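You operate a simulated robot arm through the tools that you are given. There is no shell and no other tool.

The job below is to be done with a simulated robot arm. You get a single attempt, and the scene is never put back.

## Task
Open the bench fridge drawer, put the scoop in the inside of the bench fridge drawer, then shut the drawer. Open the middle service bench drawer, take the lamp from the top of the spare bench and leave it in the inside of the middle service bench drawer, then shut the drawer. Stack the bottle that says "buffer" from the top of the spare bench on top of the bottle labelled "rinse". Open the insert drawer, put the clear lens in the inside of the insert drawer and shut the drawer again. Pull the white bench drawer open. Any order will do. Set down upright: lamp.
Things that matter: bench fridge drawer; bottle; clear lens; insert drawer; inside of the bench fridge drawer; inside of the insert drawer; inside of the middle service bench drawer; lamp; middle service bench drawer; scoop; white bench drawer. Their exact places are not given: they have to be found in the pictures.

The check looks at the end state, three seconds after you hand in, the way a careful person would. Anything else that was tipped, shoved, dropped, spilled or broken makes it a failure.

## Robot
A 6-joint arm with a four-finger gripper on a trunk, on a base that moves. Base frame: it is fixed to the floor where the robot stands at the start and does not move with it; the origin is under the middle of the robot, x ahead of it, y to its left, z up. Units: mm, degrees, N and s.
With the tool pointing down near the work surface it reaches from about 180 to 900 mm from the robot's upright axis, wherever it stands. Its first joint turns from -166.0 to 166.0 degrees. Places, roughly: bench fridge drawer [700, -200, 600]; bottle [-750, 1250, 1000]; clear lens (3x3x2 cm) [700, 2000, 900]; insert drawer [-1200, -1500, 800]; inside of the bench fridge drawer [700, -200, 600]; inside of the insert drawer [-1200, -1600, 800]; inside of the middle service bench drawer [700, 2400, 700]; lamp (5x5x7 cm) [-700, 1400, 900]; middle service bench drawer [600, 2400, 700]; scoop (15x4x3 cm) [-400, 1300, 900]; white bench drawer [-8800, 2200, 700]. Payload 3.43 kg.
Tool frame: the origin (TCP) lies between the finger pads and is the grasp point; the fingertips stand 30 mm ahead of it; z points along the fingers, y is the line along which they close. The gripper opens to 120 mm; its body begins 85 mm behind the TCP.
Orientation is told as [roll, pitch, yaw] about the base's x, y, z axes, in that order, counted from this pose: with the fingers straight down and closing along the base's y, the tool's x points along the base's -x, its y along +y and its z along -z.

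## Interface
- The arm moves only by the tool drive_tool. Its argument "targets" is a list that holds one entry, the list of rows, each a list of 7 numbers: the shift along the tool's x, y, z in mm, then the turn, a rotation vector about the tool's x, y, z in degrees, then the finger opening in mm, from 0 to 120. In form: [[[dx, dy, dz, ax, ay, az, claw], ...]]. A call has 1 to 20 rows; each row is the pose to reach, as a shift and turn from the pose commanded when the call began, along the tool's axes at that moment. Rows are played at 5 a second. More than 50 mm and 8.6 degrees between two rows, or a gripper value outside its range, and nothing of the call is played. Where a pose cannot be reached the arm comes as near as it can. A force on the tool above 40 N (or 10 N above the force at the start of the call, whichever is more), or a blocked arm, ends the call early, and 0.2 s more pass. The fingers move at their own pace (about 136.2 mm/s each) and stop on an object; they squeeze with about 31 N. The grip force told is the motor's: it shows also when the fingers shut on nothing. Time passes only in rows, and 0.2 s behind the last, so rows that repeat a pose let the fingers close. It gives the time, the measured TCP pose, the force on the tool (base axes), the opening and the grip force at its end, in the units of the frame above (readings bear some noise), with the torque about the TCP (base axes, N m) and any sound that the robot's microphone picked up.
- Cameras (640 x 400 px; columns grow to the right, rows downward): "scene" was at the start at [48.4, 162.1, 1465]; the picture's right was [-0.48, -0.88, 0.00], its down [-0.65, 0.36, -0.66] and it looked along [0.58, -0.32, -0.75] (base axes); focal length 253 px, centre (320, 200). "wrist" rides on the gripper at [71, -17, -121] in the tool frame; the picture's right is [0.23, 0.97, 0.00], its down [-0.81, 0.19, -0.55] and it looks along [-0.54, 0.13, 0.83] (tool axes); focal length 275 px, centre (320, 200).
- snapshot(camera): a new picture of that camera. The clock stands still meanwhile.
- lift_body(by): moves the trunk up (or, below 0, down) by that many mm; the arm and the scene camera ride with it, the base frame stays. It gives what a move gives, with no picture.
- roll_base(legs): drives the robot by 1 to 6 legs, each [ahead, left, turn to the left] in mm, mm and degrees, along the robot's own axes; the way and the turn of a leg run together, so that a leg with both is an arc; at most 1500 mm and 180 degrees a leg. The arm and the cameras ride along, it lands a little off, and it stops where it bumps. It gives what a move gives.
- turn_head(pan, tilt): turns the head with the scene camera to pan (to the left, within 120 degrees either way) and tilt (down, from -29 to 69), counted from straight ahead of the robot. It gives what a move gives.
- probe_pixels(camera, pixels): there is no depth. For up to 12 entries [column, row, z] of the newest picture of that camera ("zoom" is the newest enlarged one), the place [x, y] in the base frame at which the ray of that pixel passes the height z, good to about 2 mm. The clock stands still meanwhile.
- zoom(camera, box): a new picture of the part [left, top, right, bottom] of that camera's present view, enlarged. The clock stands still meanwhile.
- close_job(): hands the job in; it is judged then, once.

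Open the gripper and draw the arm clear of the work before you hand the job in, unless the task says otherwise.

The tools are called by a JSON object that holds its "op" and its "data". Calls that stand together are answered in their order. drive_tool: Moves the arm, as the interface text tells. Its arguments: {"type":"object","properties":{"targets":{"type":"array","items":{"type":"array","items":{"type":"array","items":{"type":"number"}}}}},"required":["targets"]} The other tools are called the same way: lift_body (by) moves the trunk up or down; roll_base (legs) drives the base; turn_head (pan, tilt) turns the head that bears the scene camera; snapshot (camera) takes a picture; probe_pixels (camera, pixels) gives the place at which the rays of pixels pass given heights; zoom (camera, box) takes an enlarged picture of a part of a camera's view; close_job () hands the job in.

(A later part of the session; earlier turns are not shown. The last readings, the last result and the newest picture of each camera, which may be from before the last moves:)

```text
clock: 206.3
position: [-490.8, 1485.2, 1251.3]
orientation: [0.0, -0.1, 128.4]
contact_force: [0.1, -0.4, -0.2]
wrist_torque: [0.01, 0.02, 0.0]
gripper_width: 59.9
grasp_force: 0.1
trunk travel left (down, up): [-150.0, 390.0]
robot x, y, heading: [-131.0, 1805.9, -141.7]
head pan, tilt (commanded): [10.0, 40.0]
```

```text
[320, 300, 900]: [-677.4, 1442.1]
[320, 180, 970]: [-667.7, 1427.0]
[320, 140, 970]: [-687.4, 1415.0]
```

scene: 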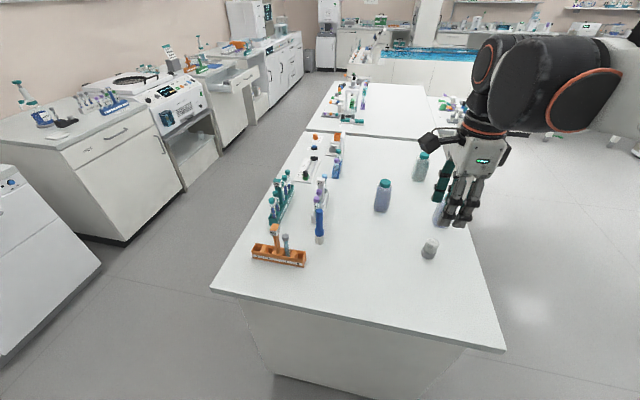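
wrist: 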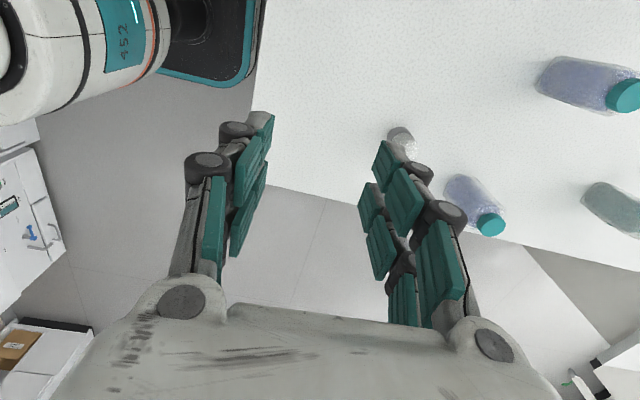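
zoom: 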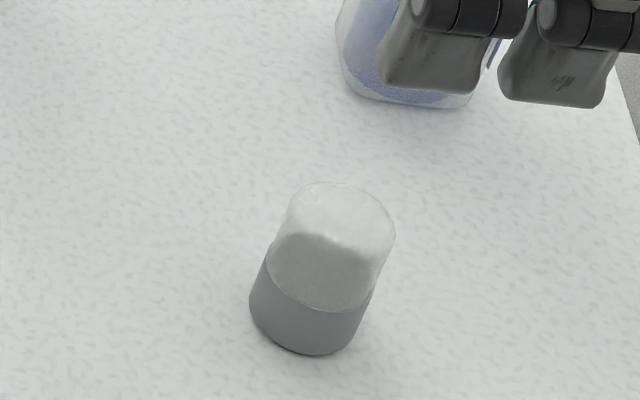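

The lamp has a solid grey base and a clear dome, standing upright. I probe its base and top centres.

{"op": "probe_pixels", "data": {"camera": "zoom", "pixels": [[310, 320, 900], [340, 212, 970], [250, 300, 900], [372, 310, 900], [312, 354, 900], [288, 212, 970], [394, 215, 970]]}}

{"op": "zoom", "data": {"camera": "wrist", "box": [360, 110, 440, 160]}}

```text
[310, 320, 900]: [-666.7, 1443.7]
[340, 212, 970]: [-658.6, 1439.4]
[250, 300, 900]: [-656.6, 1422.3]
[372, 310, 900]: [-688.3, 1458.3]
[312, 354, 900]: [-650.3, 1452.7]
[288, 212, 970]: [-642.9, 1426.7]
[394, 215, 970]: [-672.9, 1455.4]
```

```text
8.00 times, centred on (400, 135) of wrist
```

zoom: 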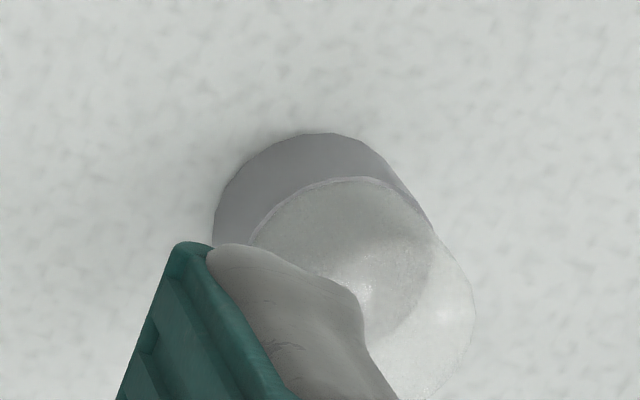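

The lamp centre is about (-663,1441), 48 mm wide at its base. I lower the trunk 150 mm and move above it with fingers open 90 mm.

{"op": "lift_body", "data": {"by": -150}}

{"op": "drive_tool", "data": {"targets": [[[-14.5, 32.5, 0, 0, 0, 0, 90], [-29, 65, 15, 0, 0, 0, 90], [-43.6, 97.5, 30, 0, 0, 0, 90], [-58.2, 130, 45, 0, 0, 0, 90], [-72.7, 162.5, 60, 0, 0, 0, 90], [-72.7, 162.5, 80, 0, 0, 0, 90]]]}}

{"op": "snapshot", "data": {"camera": "wrist"}}

```text
clock: 208.0
position: [-490.7, 1486.0, 1101.8]
orientation: [0.1, -0.1, 128.4]
contact_force: [0.2, 0.4, 0.3]
wrist_torque: [0.02, 0.01, 0.02]
gripper_width: 60.0
grasp_force: 0.0
trunk travel left (down, up): [0.0, 540.0]
robot x, y, heading: [-131.8, 1802.6, -141.8]
head pan, tilt (commanded): [10.0, 40.0]
```

```text
clock: 209.4
position: [-664.2, 1441.2, 1021.5]
orientation: [0.0, -0.1, 128.5]
contact_force: [-0.2, 1.0, 0.0]
wrist_torque: [-0.02, -0.02, -0.01]
gripper_width: 89.9
grasp_force: 0.0
trunk travel left (down, up): [0.0, 540.0]
robot x, y, heading: [-132.8, 1804.6, -141.8]
head pan, tilt (commanded): [10.0, 40.0]
```

```text
taken
```

wrist: 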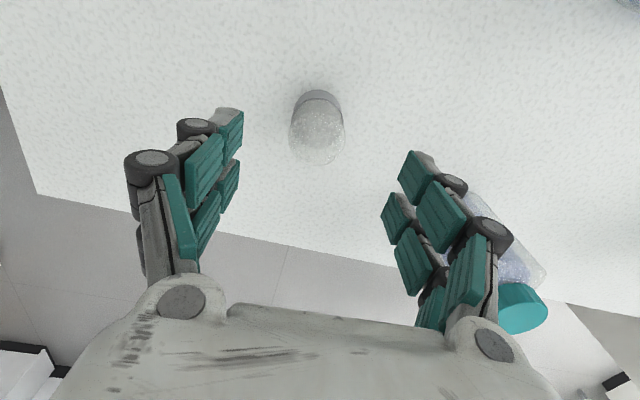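

The lamp is centred under the tool. I descend to z≈940 with the fingers at 76 mm.

{"op": "drive_tool", "data": {"targets": [[[0, 0, 25, 0, 0, 0, 80], [0, 0, 50, 0, 0, 0, 76], [0, 0, 70, 0, 0, 0, 76], [0, 0, 81.5, 0, 0, 0, 76]]]}}

{"op": "snapshot", "data": {"camera": "wrist"}}

```text
clock: 210.4
position: [-662.4, 1443.2, 941.1]
orientation: [0.0, -0.2, 128.5]
contact_force: [-0.6, -0.6, 0.0]
wrist_torque: [-0.02, 0.0, -0.02]
gripper_width: 75.9
grasp_force: 0.0
trunk travel left (down, up): [0.0, 540.0]
robot x, y, heading: [-128.0, 1801.5, -141.9]
head pan, tilt (commanded): [10.0, 40.0]
```

```text
taken
```

wrist: 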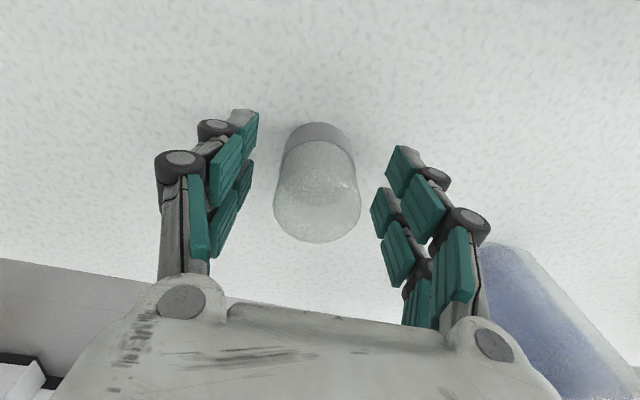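

The lamp is centred between the fingers. I close on it.

{"op": "drive_tool", "data": {"targets": [[[0, 0, 0, 0, 0, 0, 60], [0, 0, 0, 0, 0, 0, 40], [0, 0, 0, 0, 0, 0, 30], [0, 0, 0, 0, 0, 0, 30]]]}}

{"op": "snapshot", "data": {"camera": "wrist"}}

```text
clock: 211.4
position: [-662.7, 1442.2, 939.3]
orientation: [-0.1, -0.1, 128.4]
contact_force: [-0.1, -0.3, 0.2]
wrist_torque: [0.0, 0.02, 0.02]
gripper_width: 39.7
grasp_force: 30.9
trunk travel left (down, up): [0.0, 540.0]
robot x, y, heading: [-131.0, 1807.8, -141.8]
head pan, tilt (commanded): [10.0, 40.0]
```

```text
taken
```

wrist: 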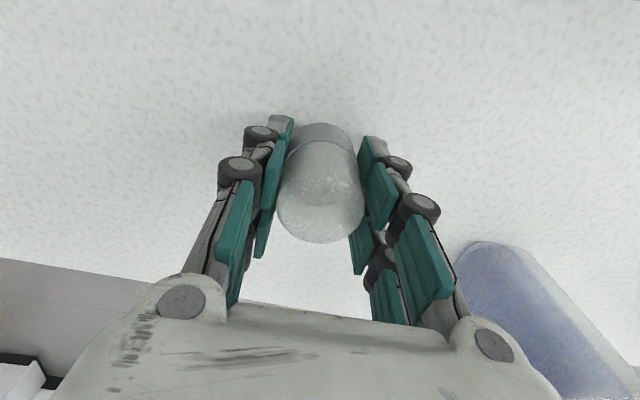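

The lamp is held (39.7 mm). I lift it straight up and draw back toward the robot.

{"op": "drive_tool", "data": {"targets": [[[0, 0, -20, 0, 0, 0, 30], [0, 0, -60, 0, 0, 0, 30], [0, 0, -100, 0, 0, 0, 30], [0, 0, -140, 0, 0, 0, 30], [0, -20, -175, 0, 0, 0, 30], [0, -60, -195, 0, 0, 0, 30], [0, -100, -210, 0, 0, 0, 30], [0, -140, -210, 0, 0, 0, 30], [0, -165, -210, 0, 0, 0, 30]]]}}

{"op": "snapshot", "data": {"camera": "wrist"}}

```text
clock: 213.4
position: [-533.1, 1545.3, 1147.9]
orientation: [0.1, -0.2, 128.5]
contact_force: [-0.6, 0.5, -0.6]
wrist_torque: [-0.03, 0.0, 0.02]
gripper_width: 39.5
grasp_force: 31.4
trunk travel left (down, up): [0.0, 540.0]
robot x, y, heading: [-133.4, 1802.7, -141.8]
head pan, tilt (commanded): [10.0, 40.0]
```

```text
taken
```

wrist: 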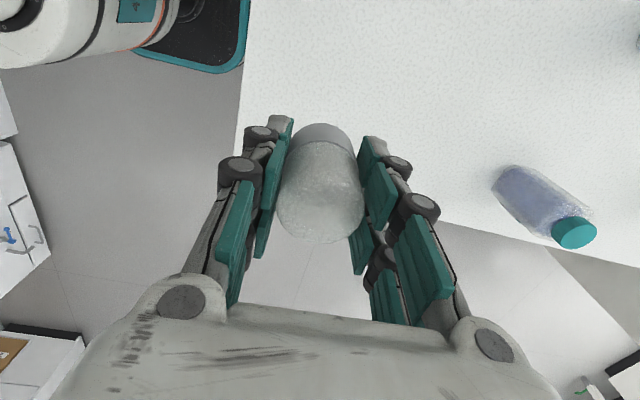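

The lamp is held steadily. I turn right back to the service bench.

{"op": "roll_base", "data": {"legs": [[0, 0, -91], [0, 0, -91.2]]}}

{"op": "turn_head", "data": {"pan": 5, "tilt": 50}}

{"op": "snapshot", "data": {"camera": "scene"}}

{"op": "snapshot", "data": {"camera": "wrist"}}

```text
clock: 221.6
position: [290.3, 2032.7, 1149.3]
orientation: [0.0, -0.1, -55.6]
contact_force: [0.1, 0.1, -1.2]
wrist_torque: [-0.01, 0.0, 0.02]
gripper_width: 39.0
grasp_force: 30.6
trunk travel left (down, up): [0.0, 540.0]
robot x, y, heading: [-131.2, 1805.1, 34.2]
head pan, tilt (commanded): [10.0, 40.0]
```

```text
clock: 222.3
position: [289.1, 2032.6, 1150.2]
orientation: [0.0, 0.0, -55.6]
contact_force: [-0.8, -0.4, -0.5]
wrist_torque: [-0.01, -0.01, 0.02]
gripper_width: 39.1
grasp_force: 30.6
trunk travel left (down, up): [0.0, 540.0]
robot x, y, heading: [-126.8, 1802.7, 34.1]
head pan, tilt (commanded): [5.0, 50.0]
```

```text
taken
```

scene: 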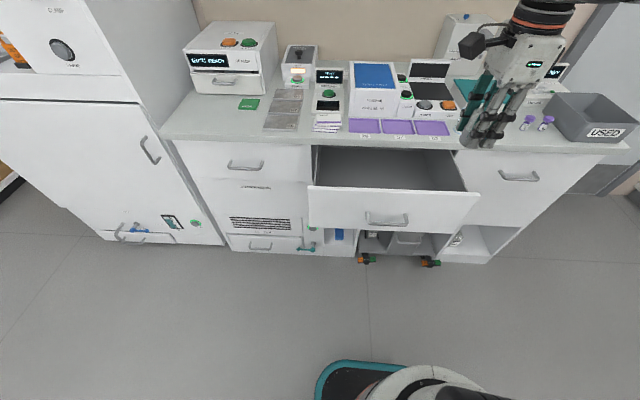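

```text
taken
```

wrist: 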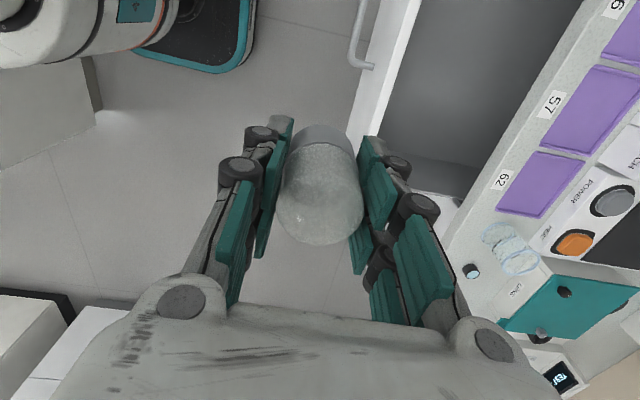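

The drawer with grey inside is visible at (310–470,150–190). I zoom in to measure it.

{"op": "zoom", "data": {"camera": "scene", "box": [290, 130, 490, 255]}}

```text
3.20 times, centred on (390, 192) of scene
```

zoom: 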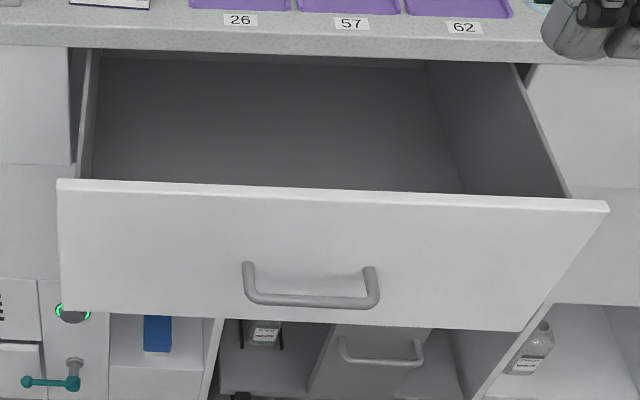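

I probe the bar, panel top corners, and the floor/wall edges.

{"op": "probe_pixels", "data": {"camera": "zoom", "pixels": [[248, 300, 765], [377, 302, 765], [60, 181, 860], [60, 181, 840], [605, 204, 860], [605, 204, 840], [62, 310, 700], [518, 330, 700], [95, 178, 720], [462, 190, 720], [95, 178, 680], [462, 190, 680]]}}

{"op": "probe_pixels", "data": {"camera": "zoom", "pixels": [[300, 62, 860], [300, 45, 880], [85, 178, 820], [570, 195, 820], [568, 196, 800], [310, 183, 720], [310, 183, 690]]}}

```text
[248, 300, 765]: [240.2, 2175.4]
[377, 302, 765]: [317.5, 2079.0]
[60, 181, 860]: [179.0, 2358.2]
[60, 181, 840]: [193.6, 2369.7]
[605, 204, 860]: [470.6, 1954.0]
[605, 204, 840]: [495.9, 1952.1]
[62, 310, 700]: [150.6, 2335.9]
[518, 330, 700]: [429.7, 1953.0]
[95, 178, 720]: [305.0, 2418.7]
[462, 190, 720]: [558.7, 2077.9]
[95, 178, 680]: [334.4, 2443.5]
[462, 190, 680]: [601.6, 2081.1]
```

```text
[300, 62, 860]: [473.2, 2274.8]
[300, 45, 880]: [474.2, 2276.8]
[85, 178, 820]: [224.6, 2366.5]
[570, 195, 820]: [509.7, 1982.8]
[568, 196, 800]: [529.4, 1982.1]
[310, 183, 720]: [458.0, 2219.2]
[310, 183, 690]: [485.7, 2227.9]
```

The drawer's inside spans roughly u 1533–1716 in the open part, centre v≈1557, floor ≈690. I move the lamp over its middle (399,2215), coming down to z≈1000.

{"op": "drive_tool", "data": {"targets": [[[14.8, 32.3, 10, 0, 0, -0.3, 30], [29.6, 64.5, 20, 0, 0, -0.5, 30], [44.4, 96.8, 40, 0, 0, -0.8, 30], [59.1, 129, 70, 0, 0, -1.1, 30], [73.9, 161.3, 100, 0, 0, -1.4, 30], [88.7, 193.5, 130, 0, 0, -1.6, 30], [88.7, 193.5, 150, 0, 0, -1.6, 30]]]}}

{"op": "snapshot", "data": {"camera": "wrist"}}

{"op": "snapshot", "data": {"camera": "scene"}}

```text
clock: 223.9
position: [398.9, 2215.3, 998.2]
orientation: [-0.1, -0.1, -54.1]
contact_force: [0.8, 0.9, -0.3]
wrist_torque: [-0.02, 0.02, 0.0]
gripper_width: 39.1
grasp_force: 30.9
trunk travel left (down, up): [0.0, 540.0]
robot x, y, heading: [-128.7, 1802.1, 33.9]
head pan, tilt (commanded): [5.0, 50.0]
```

```text
taken
```

wrist: 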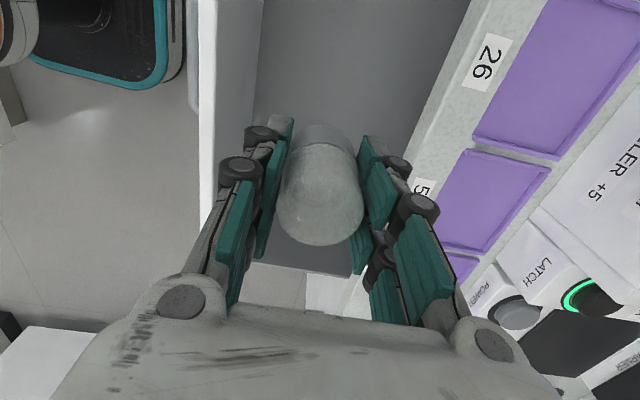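

```text
taken
```

scene: 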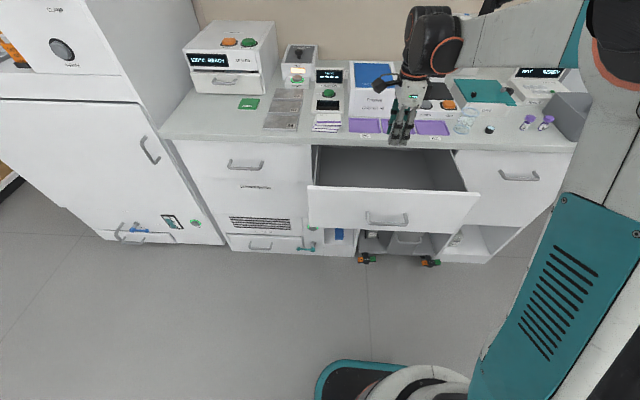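

The wrist view shows panel edge left and bench edge right of the lamp. I probe those edges to centre the gripper in the gap.

{"op": "zoom", "data": {"camera": "wrist", "box": [180, 0, 500, 200]}}

{"op": "probe_pixels", "data": {"camera": "wrist", "pixels": [[198, 100, 870], [215, 100, 870], [258, 100, 690], [258, 100, 870], [440, 100, 870], [440, 100, 900], [412, 160, 900], [412, 160, 870], [400, 100, 690]]}}

```text
2.00 times, centred on (340, 100) of wrist
```

zoom: 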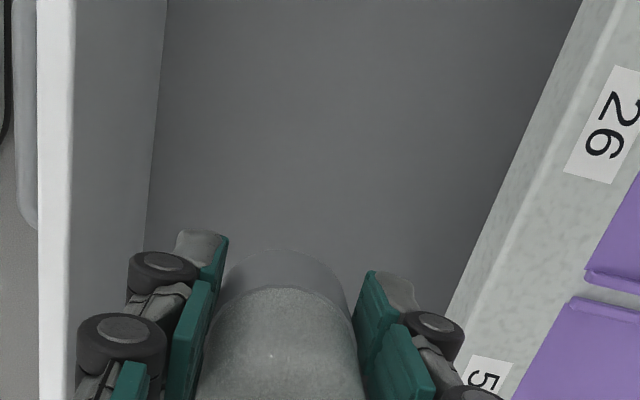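

```text
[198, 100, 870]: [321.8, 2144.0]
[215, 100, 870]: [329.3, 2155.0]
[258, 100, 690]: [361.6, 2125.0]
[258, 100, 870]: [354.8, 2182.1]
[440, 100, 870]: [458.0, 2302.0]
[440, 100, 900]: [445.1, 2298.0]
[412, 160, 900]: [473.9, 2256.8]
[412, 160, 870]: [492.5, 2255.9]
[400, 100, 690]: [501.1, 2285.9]
```

The gap spans u≈1533–1711 and the TCP is at 1625, well centred. I descend to z≈770.

{"op": "drive_tool", "data": {"targets": [[[0, 0, 40, 0, 0, 0, 30], [0, 0, 80, 0, 0, 0, 30], [0, 0, 120, 0, 0, 0, 30], [0, 0, 160, 0, 0, 0, 30], [0, 0, 200, 0, 0, 0, 30], [0, 0, 228, 0, 0, 0, 30]]]}}

{"op": "snapshot", "data": {"camera": "wrist"}}

```text
clock: 225.3
position: [401.1, 2214.6, 770.4]
orientation: [0.0, 0.0, -54.1]
contact_force: [0.6, 0.1, -0.3]
wrist_torque: [-0.02, -0.04, 0.0]
gripper_width: 39.1
grasp_force: 30.8
trunk travel left (down, up): [0.0, 540.0]
robot x, y, heading: [-131.6, 1802.6, 33.9]
head pan, tilt (commanded): [5.0, 50.0]
```

```text
taken
```

wrist: 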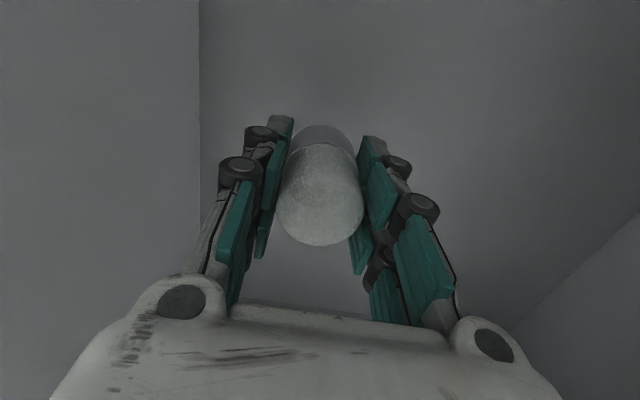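

I probe the panel/floor edge (col 199) to get the floor's height.

{"op": "probe_pixels", "data": {"camera": "wrist", "pixels": [[199, 60, 700], [199, 60, 680], [199, 60, 660], [199, 140, 700], [199, 140, 680], [199, 140, 660]]}}

```text
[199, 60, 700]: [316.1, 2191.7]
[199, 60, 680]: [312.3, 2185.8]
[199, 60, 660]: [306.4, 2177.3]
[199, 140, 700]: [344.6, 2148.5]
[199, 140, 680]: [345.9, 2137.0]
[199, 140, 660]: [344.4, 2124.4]
```

The floor comes out at z≈673±8, so contact is expected near TCP z≈713. I descend to 726 and then by small steps.

{"op": "drive_tool", "data": {"targets": [[[0, 0, 20, 0, 0, 0, 30], [0, 0, 36, 0, 0, 0, 30], [0, 0, 44, 0, 0, 0, 30]]]}}

{"op": "drive_tool", "data": {"targets": [[[0, 0, 2.5, 0, 0, 0, 30], [0, 0, 5, 0, 0, 0, 30]]]}}

```text
clock: 226.1
position: [401.1, 2214.8, 727.6]
orientation: [0.0, 0.0, -53.9]
contact_force: [-0.3, -0.5, -0.2]
wrist_torque: [0.0, -0.04, -0.01]
gripper_width: 38.8
grasp_force: 30.9
trunk travel left (down, up): [0.0, 540.0]
robot x, y, heading: [-129.0, 1805.4, 34.1]
head pan, tilt (commanded): [5.0, 50.0]
```

```text
clock: 226.7
position: [400.5, 2214.4, 721.6]
orientation: [0.1, 0.0, -54.0]
contact_force: [0.3, -0.5, -0.9]
wrist_torque: [0.0, -0.03, 0.01]
gripper_width: 38.8
grasp_force: 31.2
trunk travel left (down, up): [0.0, 540.0]
robot x, y, heading: [-129.6, 1805.7, 33.9]
head pan, tilt (commanded): [5.0, 50.0]
```

No contact yet at z=722. I continue with 2 mm steps.

{"op": "drive_tool", "data": {"targets": [[[0, 0, 2, 0, 0, 0, 30], [0, 0, 4, 0, 0, 0, 30]]]}}

{"op": "drive_tool", "data": {"targets": [[[0, 0, 2, 0, 0, 0, 30], [0, 0, 2, 0, 0, 0, 30]]]}}

{"op": "drive_tool", "data": {"targets": [[[0, 0, 2, 0, 0, 0, 30], [0, 0, 2, 0, 0, 0, 30]]]}}

```text
clock: 227.3
position: [399.9, 2215.4, 718.5]
orientation: [0.0, -0.1, -54.0]
contact_force: [-0.4, 0.7, -0.5]
wrist_torque: [0.0, -0.05, 0.06]
gripper_width: 38.9
grasp_force: 31.2
trunk travel left (down, up): [0.0, 540.0]
robot x, y, heading: [-132.6, 1803.5, 34.0]
head pan, tilt (commanded): [5.0, 50.0]
```

```text
clock: 227.9
position: [399.6, 2215.7, 717.0]
orientation: [0.1, -0.1, -54.0]
contact_force: [0.3, -0.1, -0.5]
wrist_torque: [0.01, -0.01, 0.02]
gripper_width: 38.9
grasp_force: 31.2
trunk travel left (down, up): [0.0, 540.0]
robot x, y, heading: [-133.4, 1804.2, 34.2]
head pan, tilt (commanded): [5.0, 50.0]
```

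```text
clock: 228.5
position: [401.1, 2214.8, 714.6]
orientation: [0.0, -0.1, -54.1]
contact_force: [-0.3, 0.1, 6.8]
wrist_torque: [0.04, 0.05, 0.03]
gripper_width: 39.0
grasp_force: 31.3
trunk travel left (down, up): [0.0, 540.0]
robot x, y, heading: [-131.3, 1806.3, 34.0]
head pan, tilt (commanded): [5.0, 50.0]
```

Contact with 6.8 N at z=714.6: the lamp stands on the floor. I open the fingers gradually and then rise straight up.

{"op": "drive_tool", "data": {"targets": [[[0, 0, 0, 0, 0, 0, 42], [0, 0, 0, 0, 0, 0, 50], [0, 0, 0, 0, 0, 0, 62], [0, 0, 0, 0, 0, 0, 76], [0, 0, -20, 0, 0, 0, 76], [0, 0, -60, 0, 0, 0, 76], [0, 0, -105, 0, 0, 0, 76]]]}}

{"op": "snapshot", "data": {"camera": "wrist"}}

```text
clock: 230.1
position: [400.5, 2213.6, 819.8]
orientation: [0.1, -0.2, -54.0]
contact_force: [-0.2, 0.0, -0.8]
wrist_torque: [-0.02, 0.01, -0.03]
gripper_width: 75.9
grasp_force: 0.1
trunk travel left (down, up): [0.0, 540.0]
robot x, y, heading: [-131.5, 1804.7, 34.1]
head pan, tilt (commanded): [5.0, 50.0]
```

```text
taken
```

wrist: 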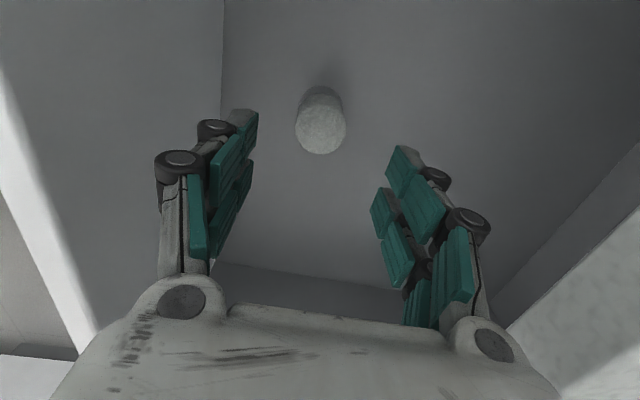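

The lamp stands upright on the drawer floor. I rise above the panel and draw back toward the robot.

{"op": "drive_tool", "data": {"targets": [[[0, 0, -40, 0, 0, 0, 76], [0, 0, -80, 0, 0, 0, 60], [0, 0, -120, 0, 0, 0, 40], [0, 0, -160, 0, 0, 0, 20], [0, -30, -190, 0, 0, 0, 0], [0, -70, -190, 0, 0, 0, 0], [0, -110, -190, 0, 0, 0, 0], [0, -150, -190, 0, 0, 0, 0], [0, -190, -190, 0, 0, 0, 0], [0, -220, -190, 0, 0, 0, 0]]]}}

{"op": "zoom", "data": {"camera": "scene", "box": [290, 130, 490, 255]}}

```text
clock: 232.3
position: [220.2, 2084.5, 1009.2]
orientation: [0.0, -0.1, -54.2]
contact_force: [-0.5, -0.5, -0.4]
wrist_torque: [0.02, -0.01, -0.07]
gripper_width: 0.0
grasp_force: 30.8
trunk travel left (down, up): [0.0, 540.0]
robot x, y, heading: [-129.1, 1800.8, 34.2]
head pan, tilt (commanded): [5.0, 50.0]
```

```text
3.20 times, centred on (390, 192) of scene
```

zoom: 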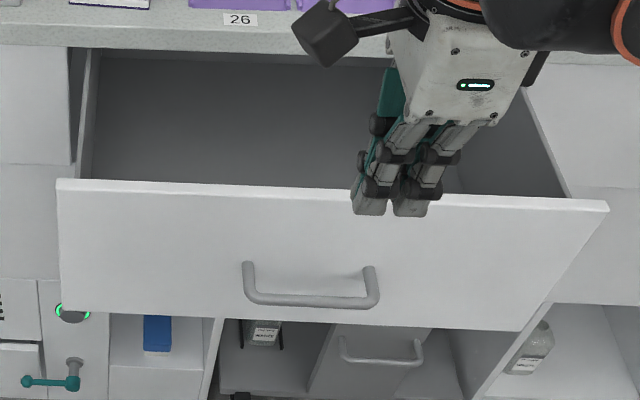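

I back the base 75 mm and square it up (+1.9°).

{"op": "roll_base", "data": {"legs": [[-75, 0, 1.9]]}}

```text
clock: 233.4
position: [148.8, 2054.4, 1009.8]
orientation: [-0.1, -0.1, -52.1]
contact_force: [0.4, -0.3, 0.4]
wrist_torque: [-0.02, 0.03, -0.01]
gripper_width: 0.1
grasp_force: 31.3
trunk travel left (down, up): [0.0, 540.0]
robot x, y, heading: [-193.6, 1759.8, 36.5]
head pan, tilt (commanded): [5.0, 50.0]
```

I lower the closed fingers with a 60° tilt to just before the panel face at contact height ≈815.

{"op": "drive_tool", "data": {"targets": [[[-3.7, 22.7, 29.5, -5, 0, 0.3, 0], [-7.3, 45.3, 59, -10, 0, 0.6, 0], [-11, 68, 88.4, -15, 0, 1, 0], [-14.7, 90.6, 117.9, -20, 0, 1.3, 0], [-18.3, 113.3, 147.3, -25, 0, 1.6, 0], [-22, 135.9, 176.8, -30, 0, 1.9, 0]]]}}

{"op": "snapshot", "data": {"camera": "wrist"}}

```text
clock: 234.8
position: [268.1, 2119.0, 831.6]
orientation: [30.1, 0.3, -53.9]
contact_force: [-0.4, -0.2, -0.1]
wrist_torque: [-0.01, 0.02, 0.03]
gripper_width: 0.1
grasp_force: 31.1
trunk travel left (down, up): [0.0, 540.0]
robot x, y, heading: [-193.1, 1761.4, 36.2]
head pan, tilt (commanded): [5.0, 50.0]
```

```text
taken
```

wrist: 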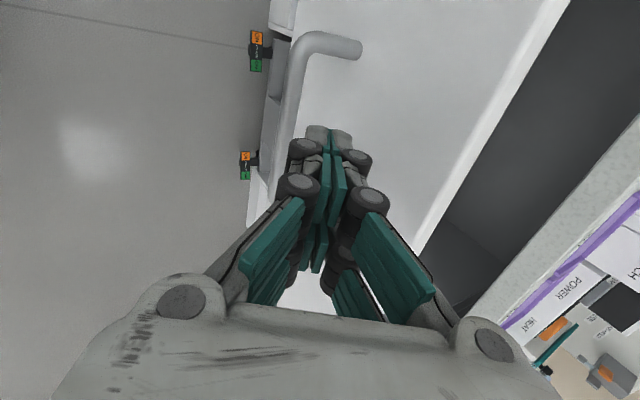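

The fingertips are in front of the panel face above the handle. I push slowly (8–10 mm per row), flattening the tilt to 30° on the way.

{"op": "drive_tool", "data": {"targets": [[[0, 8.7, 5, 0, 0, 0, 0], [0, 17.3, 10, 0, 0, 0, 0], [0, 23.4, 14, -1.67, 0, 0, 0], [0, 29.4, 18.1, -3.33, 0, 0, 0], [0, 35.5, 22.1, -5, 0, 0, 0], [0, 41.5, 26.2, -6.67, 0, 0, 0], [0, 47.6, 30.3, -8.33, 0, 0, 0], [0, 53.7, 34.5, -10, 0, 0, 0], [0, 59.7, 38.6, -11.67, 0, 0, 0], [0, 65.8, 42.8, -13.33, 0, 0, 0], [0, 71.9, 47, -15, 0, 0, 0], [0, 78, 51.3, -16.67, 0, 0, 0], [0, 84.1, 55.5, -18.33, 0, 0, 0], [0, 90.2, 59.8, -20, 0, 0, 0], [0, 96.3, 64.1, -21.67, 0, 0, 0], [0, 102.4, 68.5, -23.33, 0, 0, 0], [0, 108.6, 72.8, -25, 0, 0, 0], [0, 114.7, 77.2, -26.67, 0, 0, 0], [0, 120.9, 81.6, -28.33, 0, 0, 0], [0, 127, 86, -30, 0, 0, 0]]]}}

{"op": "snapshot", "data": {"camera": "wrist"}}

```text
clock: 239.0
position: [393.1, 2210.9, 821.7]
orientation: [60.1, 0.2, -53.8]
contact_force: [-0.4, -0.2, 0.1]
wrist_torque: [-0.02, 0.01, -0.01]
gripper_width: 0.1
grasp_force: 31.0
trunk travel left (down, up): [0.0, 540.0]
robot x, y, heading: [-190.3, 1759.6, 36.0]
head pan, tilt (commanded): [5.0, 50.0]
```

```text
taken
```

wrist: 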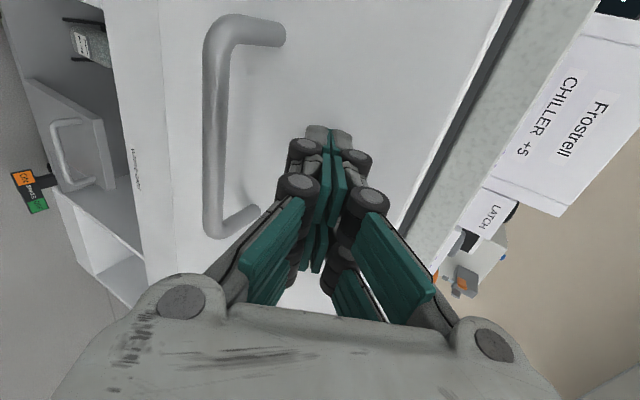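

The drawer follows; ~80 mm remain. I continue at 7 mm per row for 70 mm.

{"op": "drive_tool", "data": {"targets": [[[0, 3.5, 6.1, 0, 0, 0, 0], [0, 7, 12.1, 0, 0, 0, 0], [0, 10.5, 18.2, 0, 0, 0, 0], [0, 14, 24.2, 0, 0, 0, 0], [0, 17.5, 30.3, 0, 0, 0, 0], [0, 21, 36.4, 0, 0, 0, 0], [0, 24.5, 42.4, 0, 0, 0, 0], [0, 28, 48.5, 0, 0, 0, 0], [0, 31.5, 54.6, 0, 0, 0, 0], [0, 34, 58.9, 0, 0, 0, 0]]]}}

{"op": "snapshot", "data": {"camera": "wrist"}}

```text
clock: 241.2
position: [448.4, 2250.2, 822.3]
orientation: [60.0, 0.3, -53.9]
contact_force: [-0.1, 0.4, 0.4]
wrist_torque: [-0.01, -0.02, 0.01]
gripper_width: 0.0
grasp_force: 31.0
trunk travel left (down, up): [0.0, 540.0]
robot x, y, heading: [-192.7, 1759.7, 36.1]
head pan, tilt (commanded): [5.0, 50.0]
```

```text
taken
```

wrist: 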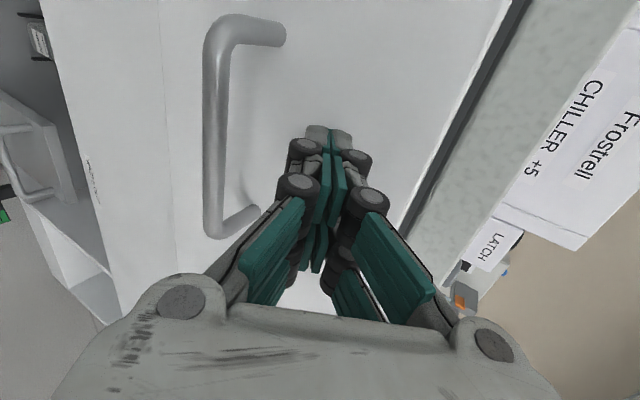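

About 14 mm remain. I push 3 mm per row until I feel the stop.

{"op": "drive_tool", "data": {"targets": [[[0, 1.5, 2.6, 0, 0, 0, 0], [0, 3, 5.2, 0, 0, 0, 0], [0, 4.5, 7.8, 0, 0, 0, 0], [0, 6, 10.4, 0, 0, 0, 0], [0, 7.5, 13, 0, 0, 0, 0], [0, 9, 15.6, 0, 0, 0, 0]]]}}

{"op": "snapshot", "data": {"camera": "wrist"}}

```text
clock: 242.6
position: [463.7, 2261.3, 822.4]
orientation: [59.9, 0.4, -53.9]
contact_force: [0.3, 0.1, -0.8]
wrist_torque: [0.02, -0.01, 0.0]
gripper_width: 0.1
grasp_force: 31.2
trunk travel left (down, up): [0.0, 540.0]
robot x, y, heading: [-192.3, 1762.6, 36.3]
head pan, tilt (commanded): [5.0, 50.0]
```

```text
taken
```

wrist: 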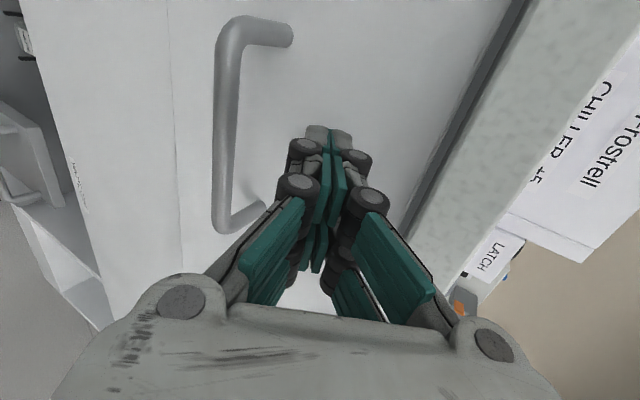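

The handle now grows in view, i.e. the drawer seems to have stopped. I feel for the stop with a few more 3 mm rows.

{"op": "drive_tool", "data": {"targets": [[[0, 1.5, 2.6, 0, 0, 0, 0], [0, 3, 5.2, 0, 0, 0, 0], [0, 4.5, 7.8, 0, 0, 0, 0], [0, 6, 10.4, 0, 0, 0, 0]]]}}

```text
clock: 243.8
position: [469.6, 2264.5, 821.6]
orientation: [59.8, 0.3, -53.9]
contact_force: [-11.5, -8.0, 4.9]
wrist_torque: [0.09, -0.06, -0.03]
gripper_width: 0.0
grasp_force: 31.1
trunk travel left (down, up): [0.0, 540.0]
robot x, y, heading: [-189.0, 1759.1, 35.9]
head pan, tilt (commanded): [5.0, 50.0]
stopped in row 4: the force on the tool passed its limit at 42 N (the readings are from after the stop); the commanded pose is now the measured one
```

The drawer is firmly shut (42 N stop). I back off.

{"op": "drive_tool", "data": {"targets": [[[0, -10, -17, 0, 0, 0, 0], [0, -30, -52, 0, 0, 0, 0], [0, -50, -87, 0, 0, 0, 0], [0, -70, -121, 0, 0, 0, 0], [0, -85, -147, 0, 0, 0, 0]]]}}

{"op": "zoom", "data": {"camera": "scene", "box": [290, 100, 490, 225]}}

```text
clock: 244.9
position: [346.9, 2177.3, 844.6]
orientation: [59.7, 0.3, -53.9]
contact_force: [0.4, -0.8, -0.6]
wrist_torque: [0.04, 0.01, -0.02]
gripper_width: 0.0
grasp_force: 30.9
out of reach, approached as far as the arm can: row 4, 5
trunk travel left (down, up): [0.0, 540.0]
robot x, y, heading: [-193.8, 1759.1, 36.0]
head pan, tilt (commanded): [5.0, 50.0]
```

```text
3.20 times, centred on (390, 162) of scene
```

zoom: 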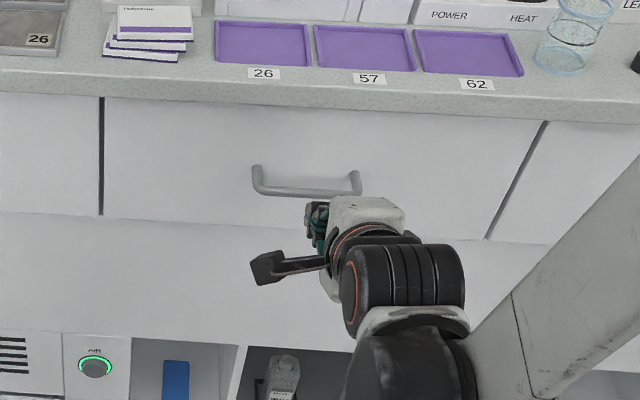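

The middle drawer is closed and flush. I bring the tool back up, pointing down, before driving round to read the bottle labels.

{"op": "drive_tool", "data": {"targets": [[[0, 20.6, -26.5, 7.46, 0, 0, 20], [0, 41.3, -53, 14.9, 0, 0, 40], [0, 61.9, -79.5, 22.4, 0, 0, 60], [0, 82.5, -106, 29.8, 0, 0, 60], [0, 103.1, -132.5, 37.3, 0, 0, 60], [0, 123.8, -159, 44.8, 0, 0, 60], [0, 144.4, -185.5, 52.2, 0, 0, 60], [0, 165, -212, 59.7, 0, 0, 60]]]}}

```text
clock: 246.8
position: [269.3, 2117.4, 1094.3]
orientation: [0.0, 0.4, -53.9]
contact_force: [0.0, 0.8, 0.9]
wrist_torque: [0.01, -0.02, 0.0]
gripper_width: 60.1
grasp_force: 0.2
trunk travel left (down, up): [0.0, 540.0]
robot x, y, heading: [-190.5, 1759.8, 36.0]
head pan, tilt (commanded): [5.0, 50.0]
```

I retract 100 mm, raise the trunk 100 mm, move ahead 70 mm and turn right 180° to face the spare bench.

{"op": "drive_tool", "data": {"targets": [[[0, -35, -5, 0, 0, 0, 60], [0, -70, -10, 0, 0, 0, 60], [0, -105, -20, 0, 0, 0, 60]]]}}

{"op": "lift_body", "data": {"by": 120}}

{"op": "roll_base", "data": {"legs": [[75, 0, 0], [0, 0, -90], [0, 0, -90]]}}

```text
clock: 247.6
position: [185.3, 2055.0, 1114.9]
orientation: [0.1, 0.4, -53.9]
contact_force: [0.2, 0.7, -0.1]
wrist_torque: [-0.02, 0.01, -0.02]
gripper_width: 60.3
grasp_force: 0.1
trunk travel left (down, up): [0.0, 540.0]
robot x, y, heading: [-191.7, 1761.8, 36.0]
head pan, tilt (commanded): [5.0, 50.0]
```

```text
clock: 249.1
position: [184.4, 2055.4, 1233.2]
orientation: [0.1, 0.4, -53.9]
contact_force: [-0.7, 0.6, -0.3]
wrist_torque: [0.02, -0.02, 0.0]
gripper_width: 60.1
grasp_force: 0.1
trunk travel left (down, up): [-120.0, 420.0]
robot x, y, heading: [-193.0, 1756.9, 36.2]
head pan, tilt (commanded): [5.0, 50.0]
```

```text
clock: 257.8
position: [-516.3, 1517.8, 1235.0]
orientation: [0.2, 0.4, 124.5]
contact_force: [-0.3, -0.1, 0.9]
wrist_torque: [-0.01, -0.01, 0.01]
gripper_width: 59.8
grasp_force: 0.0
trunk travel left (down, up): [-120.0, 420.0]
robot x, y, heading: [-132.1, 1804.5, -145.5]
head pan, tilt (commanded): [5.0, 50.0]
```

I slide right (+v) 600 mm to view the bottles' labelled sides.

{"op": "roll_base", "data": {"legs": [[0, -600, 0]]}}

{"op": "turn_head", "data": {"pan": 35, "tilt": 25}}

{"op": "snapshot", "data": {"camera": "scene"}}

```text
clock: 261.1
position: [-848.9, 1996.4, 1234.2]
orientation: [0.1, 0.3, 124.7]
contact_force: [-1.0, 0.3, 1.0]
wrist_torque: [-0.01, 0.04, 0.02]
gripper_width: 60.0
grasp_force: 0.0
trunk travel left (down, up): [-120.0, 420.0]
robot x, y, heading: [-467.5, 2283.4, -145.2]
head pan, tilt (commanded): [5.0, 50.0]
```

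```text
clock: 262.1
position: [-848.5, 1996.6, 1234.9]
orientation: [0.1, 0.4, 124.7]
contact_force: [-0.2, 1.2, 0.8]
wrist_torque: [-0.05, 0.02, 0.0]
gripper_width: 59.9
grasp_force: 0.0
trunk travel left (down, up): [-120.0, 420.0]
robot x, y, heading: [-466.0, 2283.9, -145.2]
head pan, tilt (commanded): [35.0, 25.0]
```

```text
taken
```

scene: 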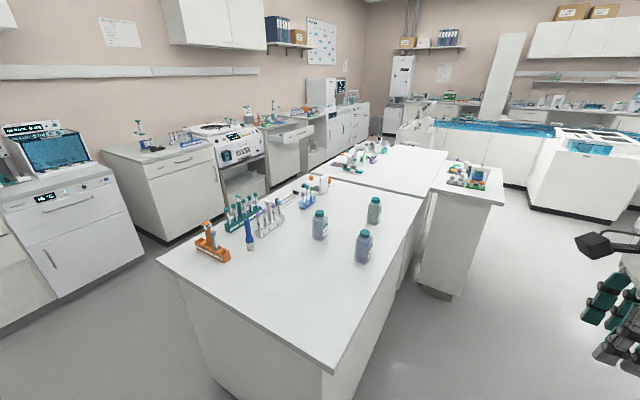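

Labels are now visible on the three bottles at (320,225), (374,210) and (363,247). I zoom in.

{"op": "zoom", "data": {"camera": "scene", "box": [300, 190, 396, 270]}}

{"op": "zoom", "data": {"camera": "scene", "box": [305, 200, 345, 250]}}

{"op": "zoom", "data": {"camera": "scene", "box": [350, 190, 390, 270]}}

```text
5.00 times, centred on (348, 230) of scene
```

zoom: 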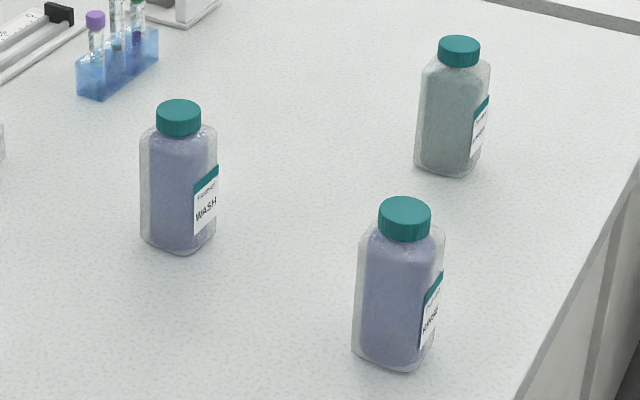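

```text
8.00 times, centred on (325, 225) of scene
```

zoom: 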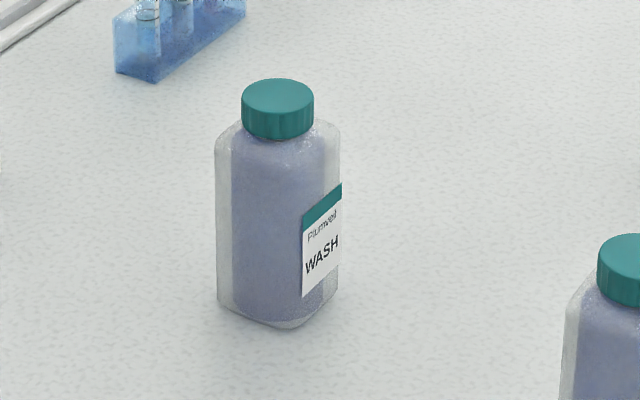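

```text
5.00 times, centred on (370, 230) of scene
```

zoom: 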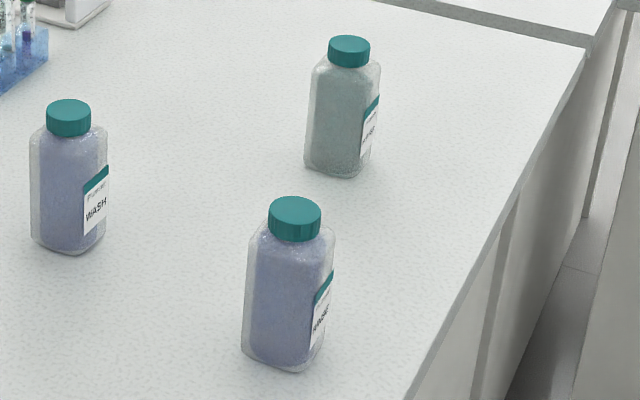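

The left bottle reads "WASH". I zoom closer on the other two labels.

{"op": "zoom", "data": {"camera": "scene", "box": [354, 240, 374, 262]}}

{"op": "zoom", "data": {"camera": "scene", "box": [366, 200, 386, 222]}}

```text
16.00 times, centred on (364, 251) of scene
```

zoom: 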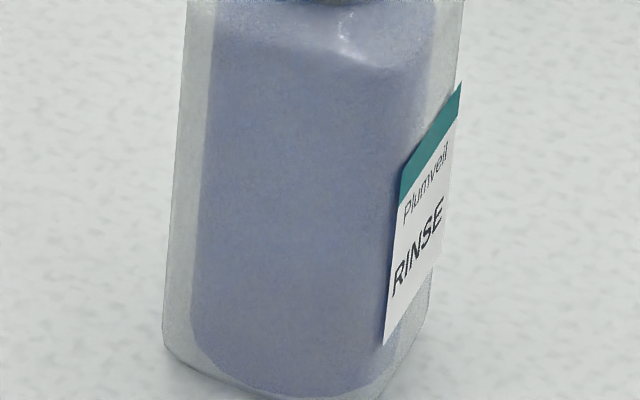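

```text
16.00 times, centred on (376, 211) of scene
```

zoom: 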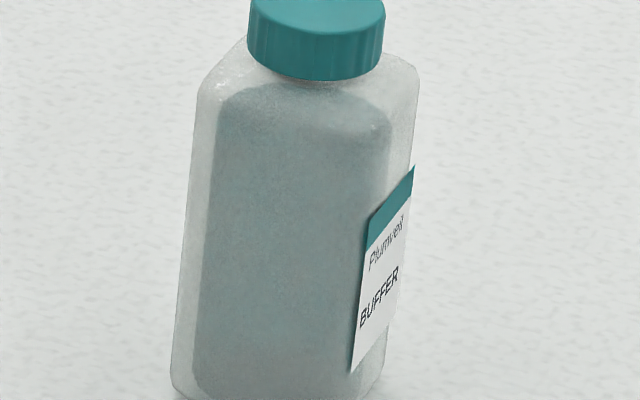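

Labels confirmed: RINSE is the bottle at about (-834,1395), BUFFER the one at about (-1023,1176), WASH the third. I probe the cabinet foot at (422,287)/(455,298) and bench corners to plan a standing place on this side.

{"op": "probe_pixels", "data": {"camera": "scene", "pixels": [[420, 287, 0], [455, 299, 0], [432, 190, 900], [503, 202, 900], [333, 372, 900], [424, 195, 900], [530, 205, 0], [640, 232, 0]]}}

{"op": "turn_head", "data": {"pan": 5, "tilt": 30}}

{"op": "snapshot", "data": {"camera": "scene"}}

```text
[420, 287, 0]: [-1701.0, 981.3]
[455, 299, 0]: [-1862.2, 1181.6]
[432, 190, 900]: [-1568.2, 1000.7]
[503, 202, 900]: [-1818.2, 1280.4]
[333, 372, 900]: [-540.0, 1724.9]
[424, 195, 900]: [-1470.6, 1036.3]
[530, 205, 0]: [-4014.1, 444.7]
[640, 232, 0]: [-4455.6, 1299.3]
```

```text
clock: 263.0
position: [-847.9, 1997.6, 1232.8]
orientation: [0.1, 0.3, 124.7]
contact_force: [0.6, -0.3, 0.0]
wrist_torque: [0.0, 0.01, 0.01]
gripper_width: 59.8
grasp_force: 0.1
trunk travel left (down, up): [-120.0, 420.0]
robot x, y, heading: [-462.6, 2283.7, -145.3]
head pan, tilt (commanded): [5.0, 30.0]
```

```text
taken
```

scene: 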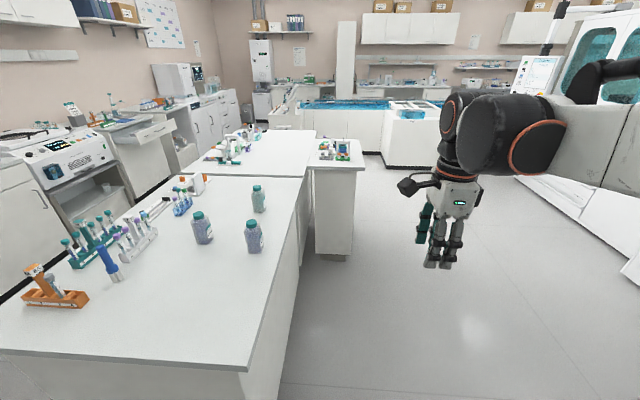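

The zone behind the spare bench is free. I drive ahead 950 mm and turn left 91° to face the bottles from this side.

{"op": "roll_base", "data": {"legs": [[950, 0, 0.5], [0, 0, 90.5]]}}

{"op": "turn_head", "data": {"pan": 5, "tilt": 45}}

{"op": "snapshot", "data": {"camera": "scene"}}

{"op": "snapshot", "data": {"camera": "wrist"}}

```text
clock: 271.7
position: [-943.1, 1364.6, 1233.7]
orientation: [0.2, 0.3, -145.2]
contact_force: [0.5, 0.3, 0.5]
wrist_torque: [-0.01, 0.02, -0.01]
gripper_width: 60.2
grasp_force: 0.1
trunk travel left (down, up): [-120.0, 420.0]
robot x, y, heading: [-1230.4, 1751.6, -55.3]
head pan, tilt (commanded): [5.0, 30.0]
```

```text
clock: 272.5
position: [-943.0, 1364.4, 1235.1]
orientation: [0.1, 0.4, -145.2]
contact_force: [0.6, 0.3, -0.7]
wrist_torque: [0.02, 0.0, 0.0]
gripper_width: 60.0
grasp_force: 0.0
trunk travel left (down, up): [-120.0, 420.0]
robot x, y, heading: [-1228.7, 1748.2, -55.5]
head pan, tilt (commanded): [5.0, 45.0]
```

```text
taken
```

scene: 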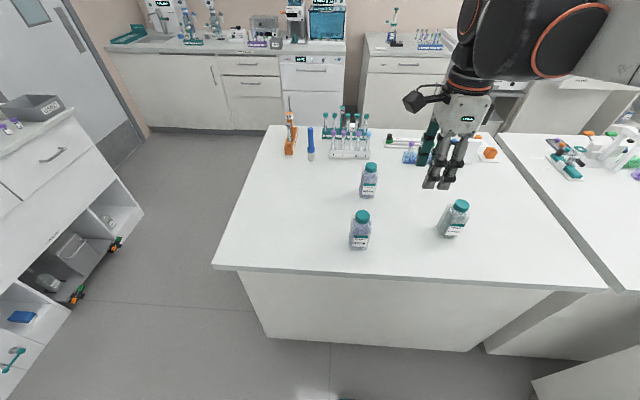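

```text
taken
```

wrist: 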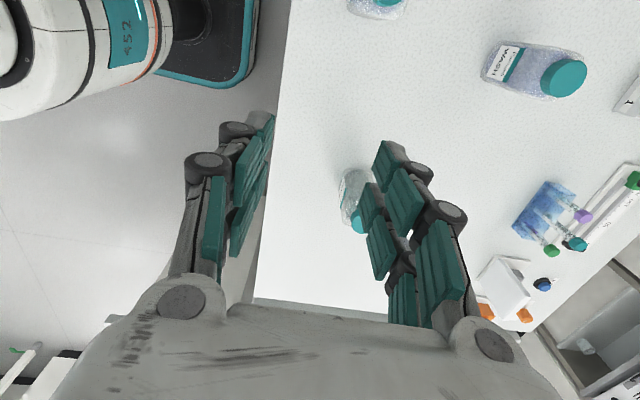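

The bottles face me: RINSE at (360,230), WASH (369,180), BUFFER (453,218). I zoom in for precise geometry.

{"op": "zoom", "data": {"camera": "scene", "box": [410, 190, 490, 250]}}

{"op": "probe_pixels", "data": {"camera": "zoom", "pixels": [[250, 350, 900], [370, 360, 900], [395, 85, 1080], [395, 85, 1060], [395, 85, 1040], [325, 82, 1060], [465, 92, 1060]]}}

{"op": "zoom", "data": {"camera": "scene", "box": [320, 200, 400, 260]}}

```text
6.67 times, centred on (450, 220) of scene
```

zoom: 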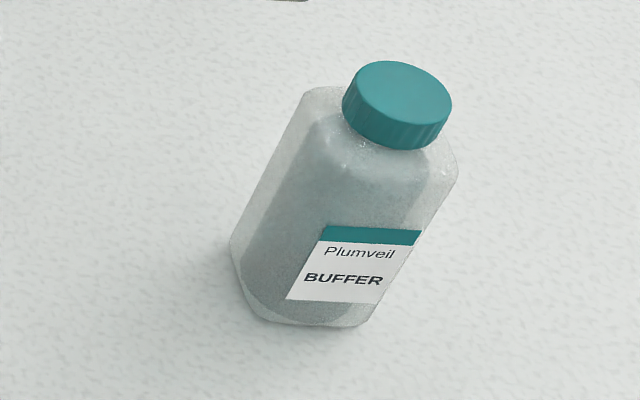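

```text
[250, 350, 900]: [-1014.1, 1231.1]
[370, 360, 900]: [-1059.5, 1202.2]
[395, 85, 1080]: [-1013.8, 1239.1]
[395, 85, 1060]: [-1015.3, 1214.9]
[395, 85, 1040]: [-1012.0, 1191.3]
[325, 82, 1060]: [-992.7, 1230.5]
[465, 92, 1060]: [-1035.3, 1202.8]
```

```text
6.67 times, centred on (360, 230) of scene
```

zoom: 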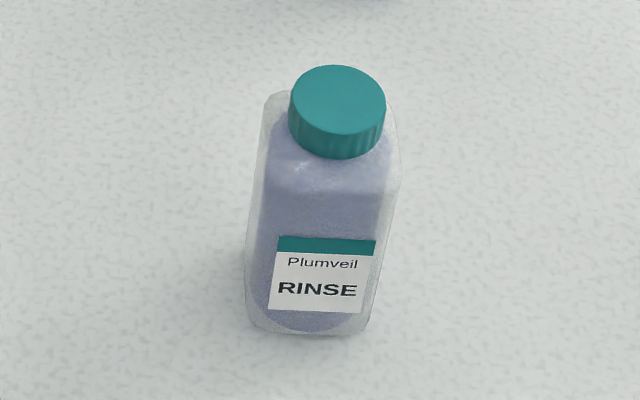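

I probe the bases and caps of both bottles through scene pixels.

{"op": "probe_pixels", "data": {"camera": "zoom", "pixels": [[250, 325, 900], [362, 333, 900], [246, 300, 900], [375, 300, 900], [338, 98, 1040], [338, 98, 1060], [338, 98, 1080], [338, 98, 1100], [290, 100, 1070], [386, 100, 1070], [338, 66, 1070], [338, 132, 1070]]}}

{"op": "probe_pixels", "data": {"camera": "scene", "pixels": [[442.2, 238.1, 900], [455.7, 239.1, 900], [436.8, 227, 900], [462, 204.5, 1040], [462, 204.5, 1060], [462, 204.5, 1080], [462, 204.5, 1100], [453.5, 205, 1070], [469.8, 206, 1070]]}}

```text
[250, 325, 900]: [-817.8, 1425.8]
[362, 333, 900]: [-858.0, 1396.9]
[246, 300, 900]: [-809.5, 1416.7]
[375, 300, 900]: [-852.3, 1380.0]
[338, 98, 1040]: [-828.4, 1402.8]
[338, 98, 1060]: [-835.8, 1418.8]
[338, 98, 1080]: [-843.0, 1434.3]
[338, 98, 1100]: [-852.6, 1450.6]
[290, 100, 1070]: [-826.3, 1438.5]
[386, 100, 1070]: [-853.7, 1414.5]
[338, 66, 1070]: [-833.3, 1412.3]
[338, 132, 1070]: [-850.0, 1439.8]
```

```text
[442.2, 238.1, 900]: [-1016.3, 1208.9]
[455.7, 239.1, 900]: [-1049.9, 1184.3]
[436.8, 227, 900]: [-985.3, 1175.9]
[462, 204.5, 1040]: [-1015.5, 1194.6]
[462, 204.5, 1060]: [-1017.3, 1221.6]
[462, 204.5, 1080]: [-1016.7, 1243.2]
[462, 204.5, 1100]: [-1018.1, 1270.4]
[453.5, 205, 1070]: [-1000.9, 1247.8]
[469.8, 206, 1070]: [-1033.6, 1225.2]
```

To get the bottle height I triangulate with the WASH bottle (same type), whose cap is visible in both cameras: scene (370,166), wrist (565,78).

{"op": "zoom", "data": {"camera": "scene", "box": [340, 150, 400, 205]}}

{"op": "zoom", "data": {"camera": "wrist", "box": [470, 30, 600, 111]}}

```text
7.27 times, centred on (370, 178) of scene
```

zoom: 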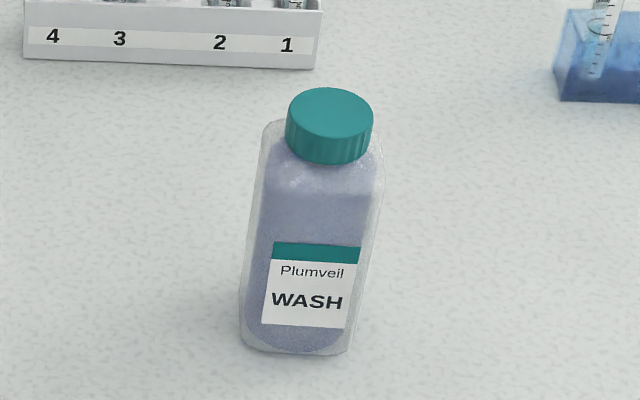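

```text
4.92 times, centred on (535, 70) of wrist
```

zoom: 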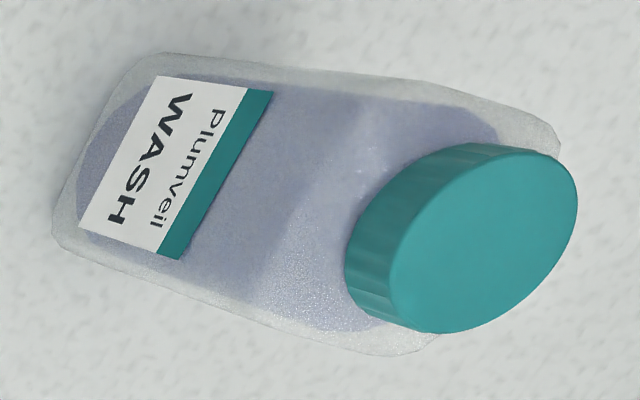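

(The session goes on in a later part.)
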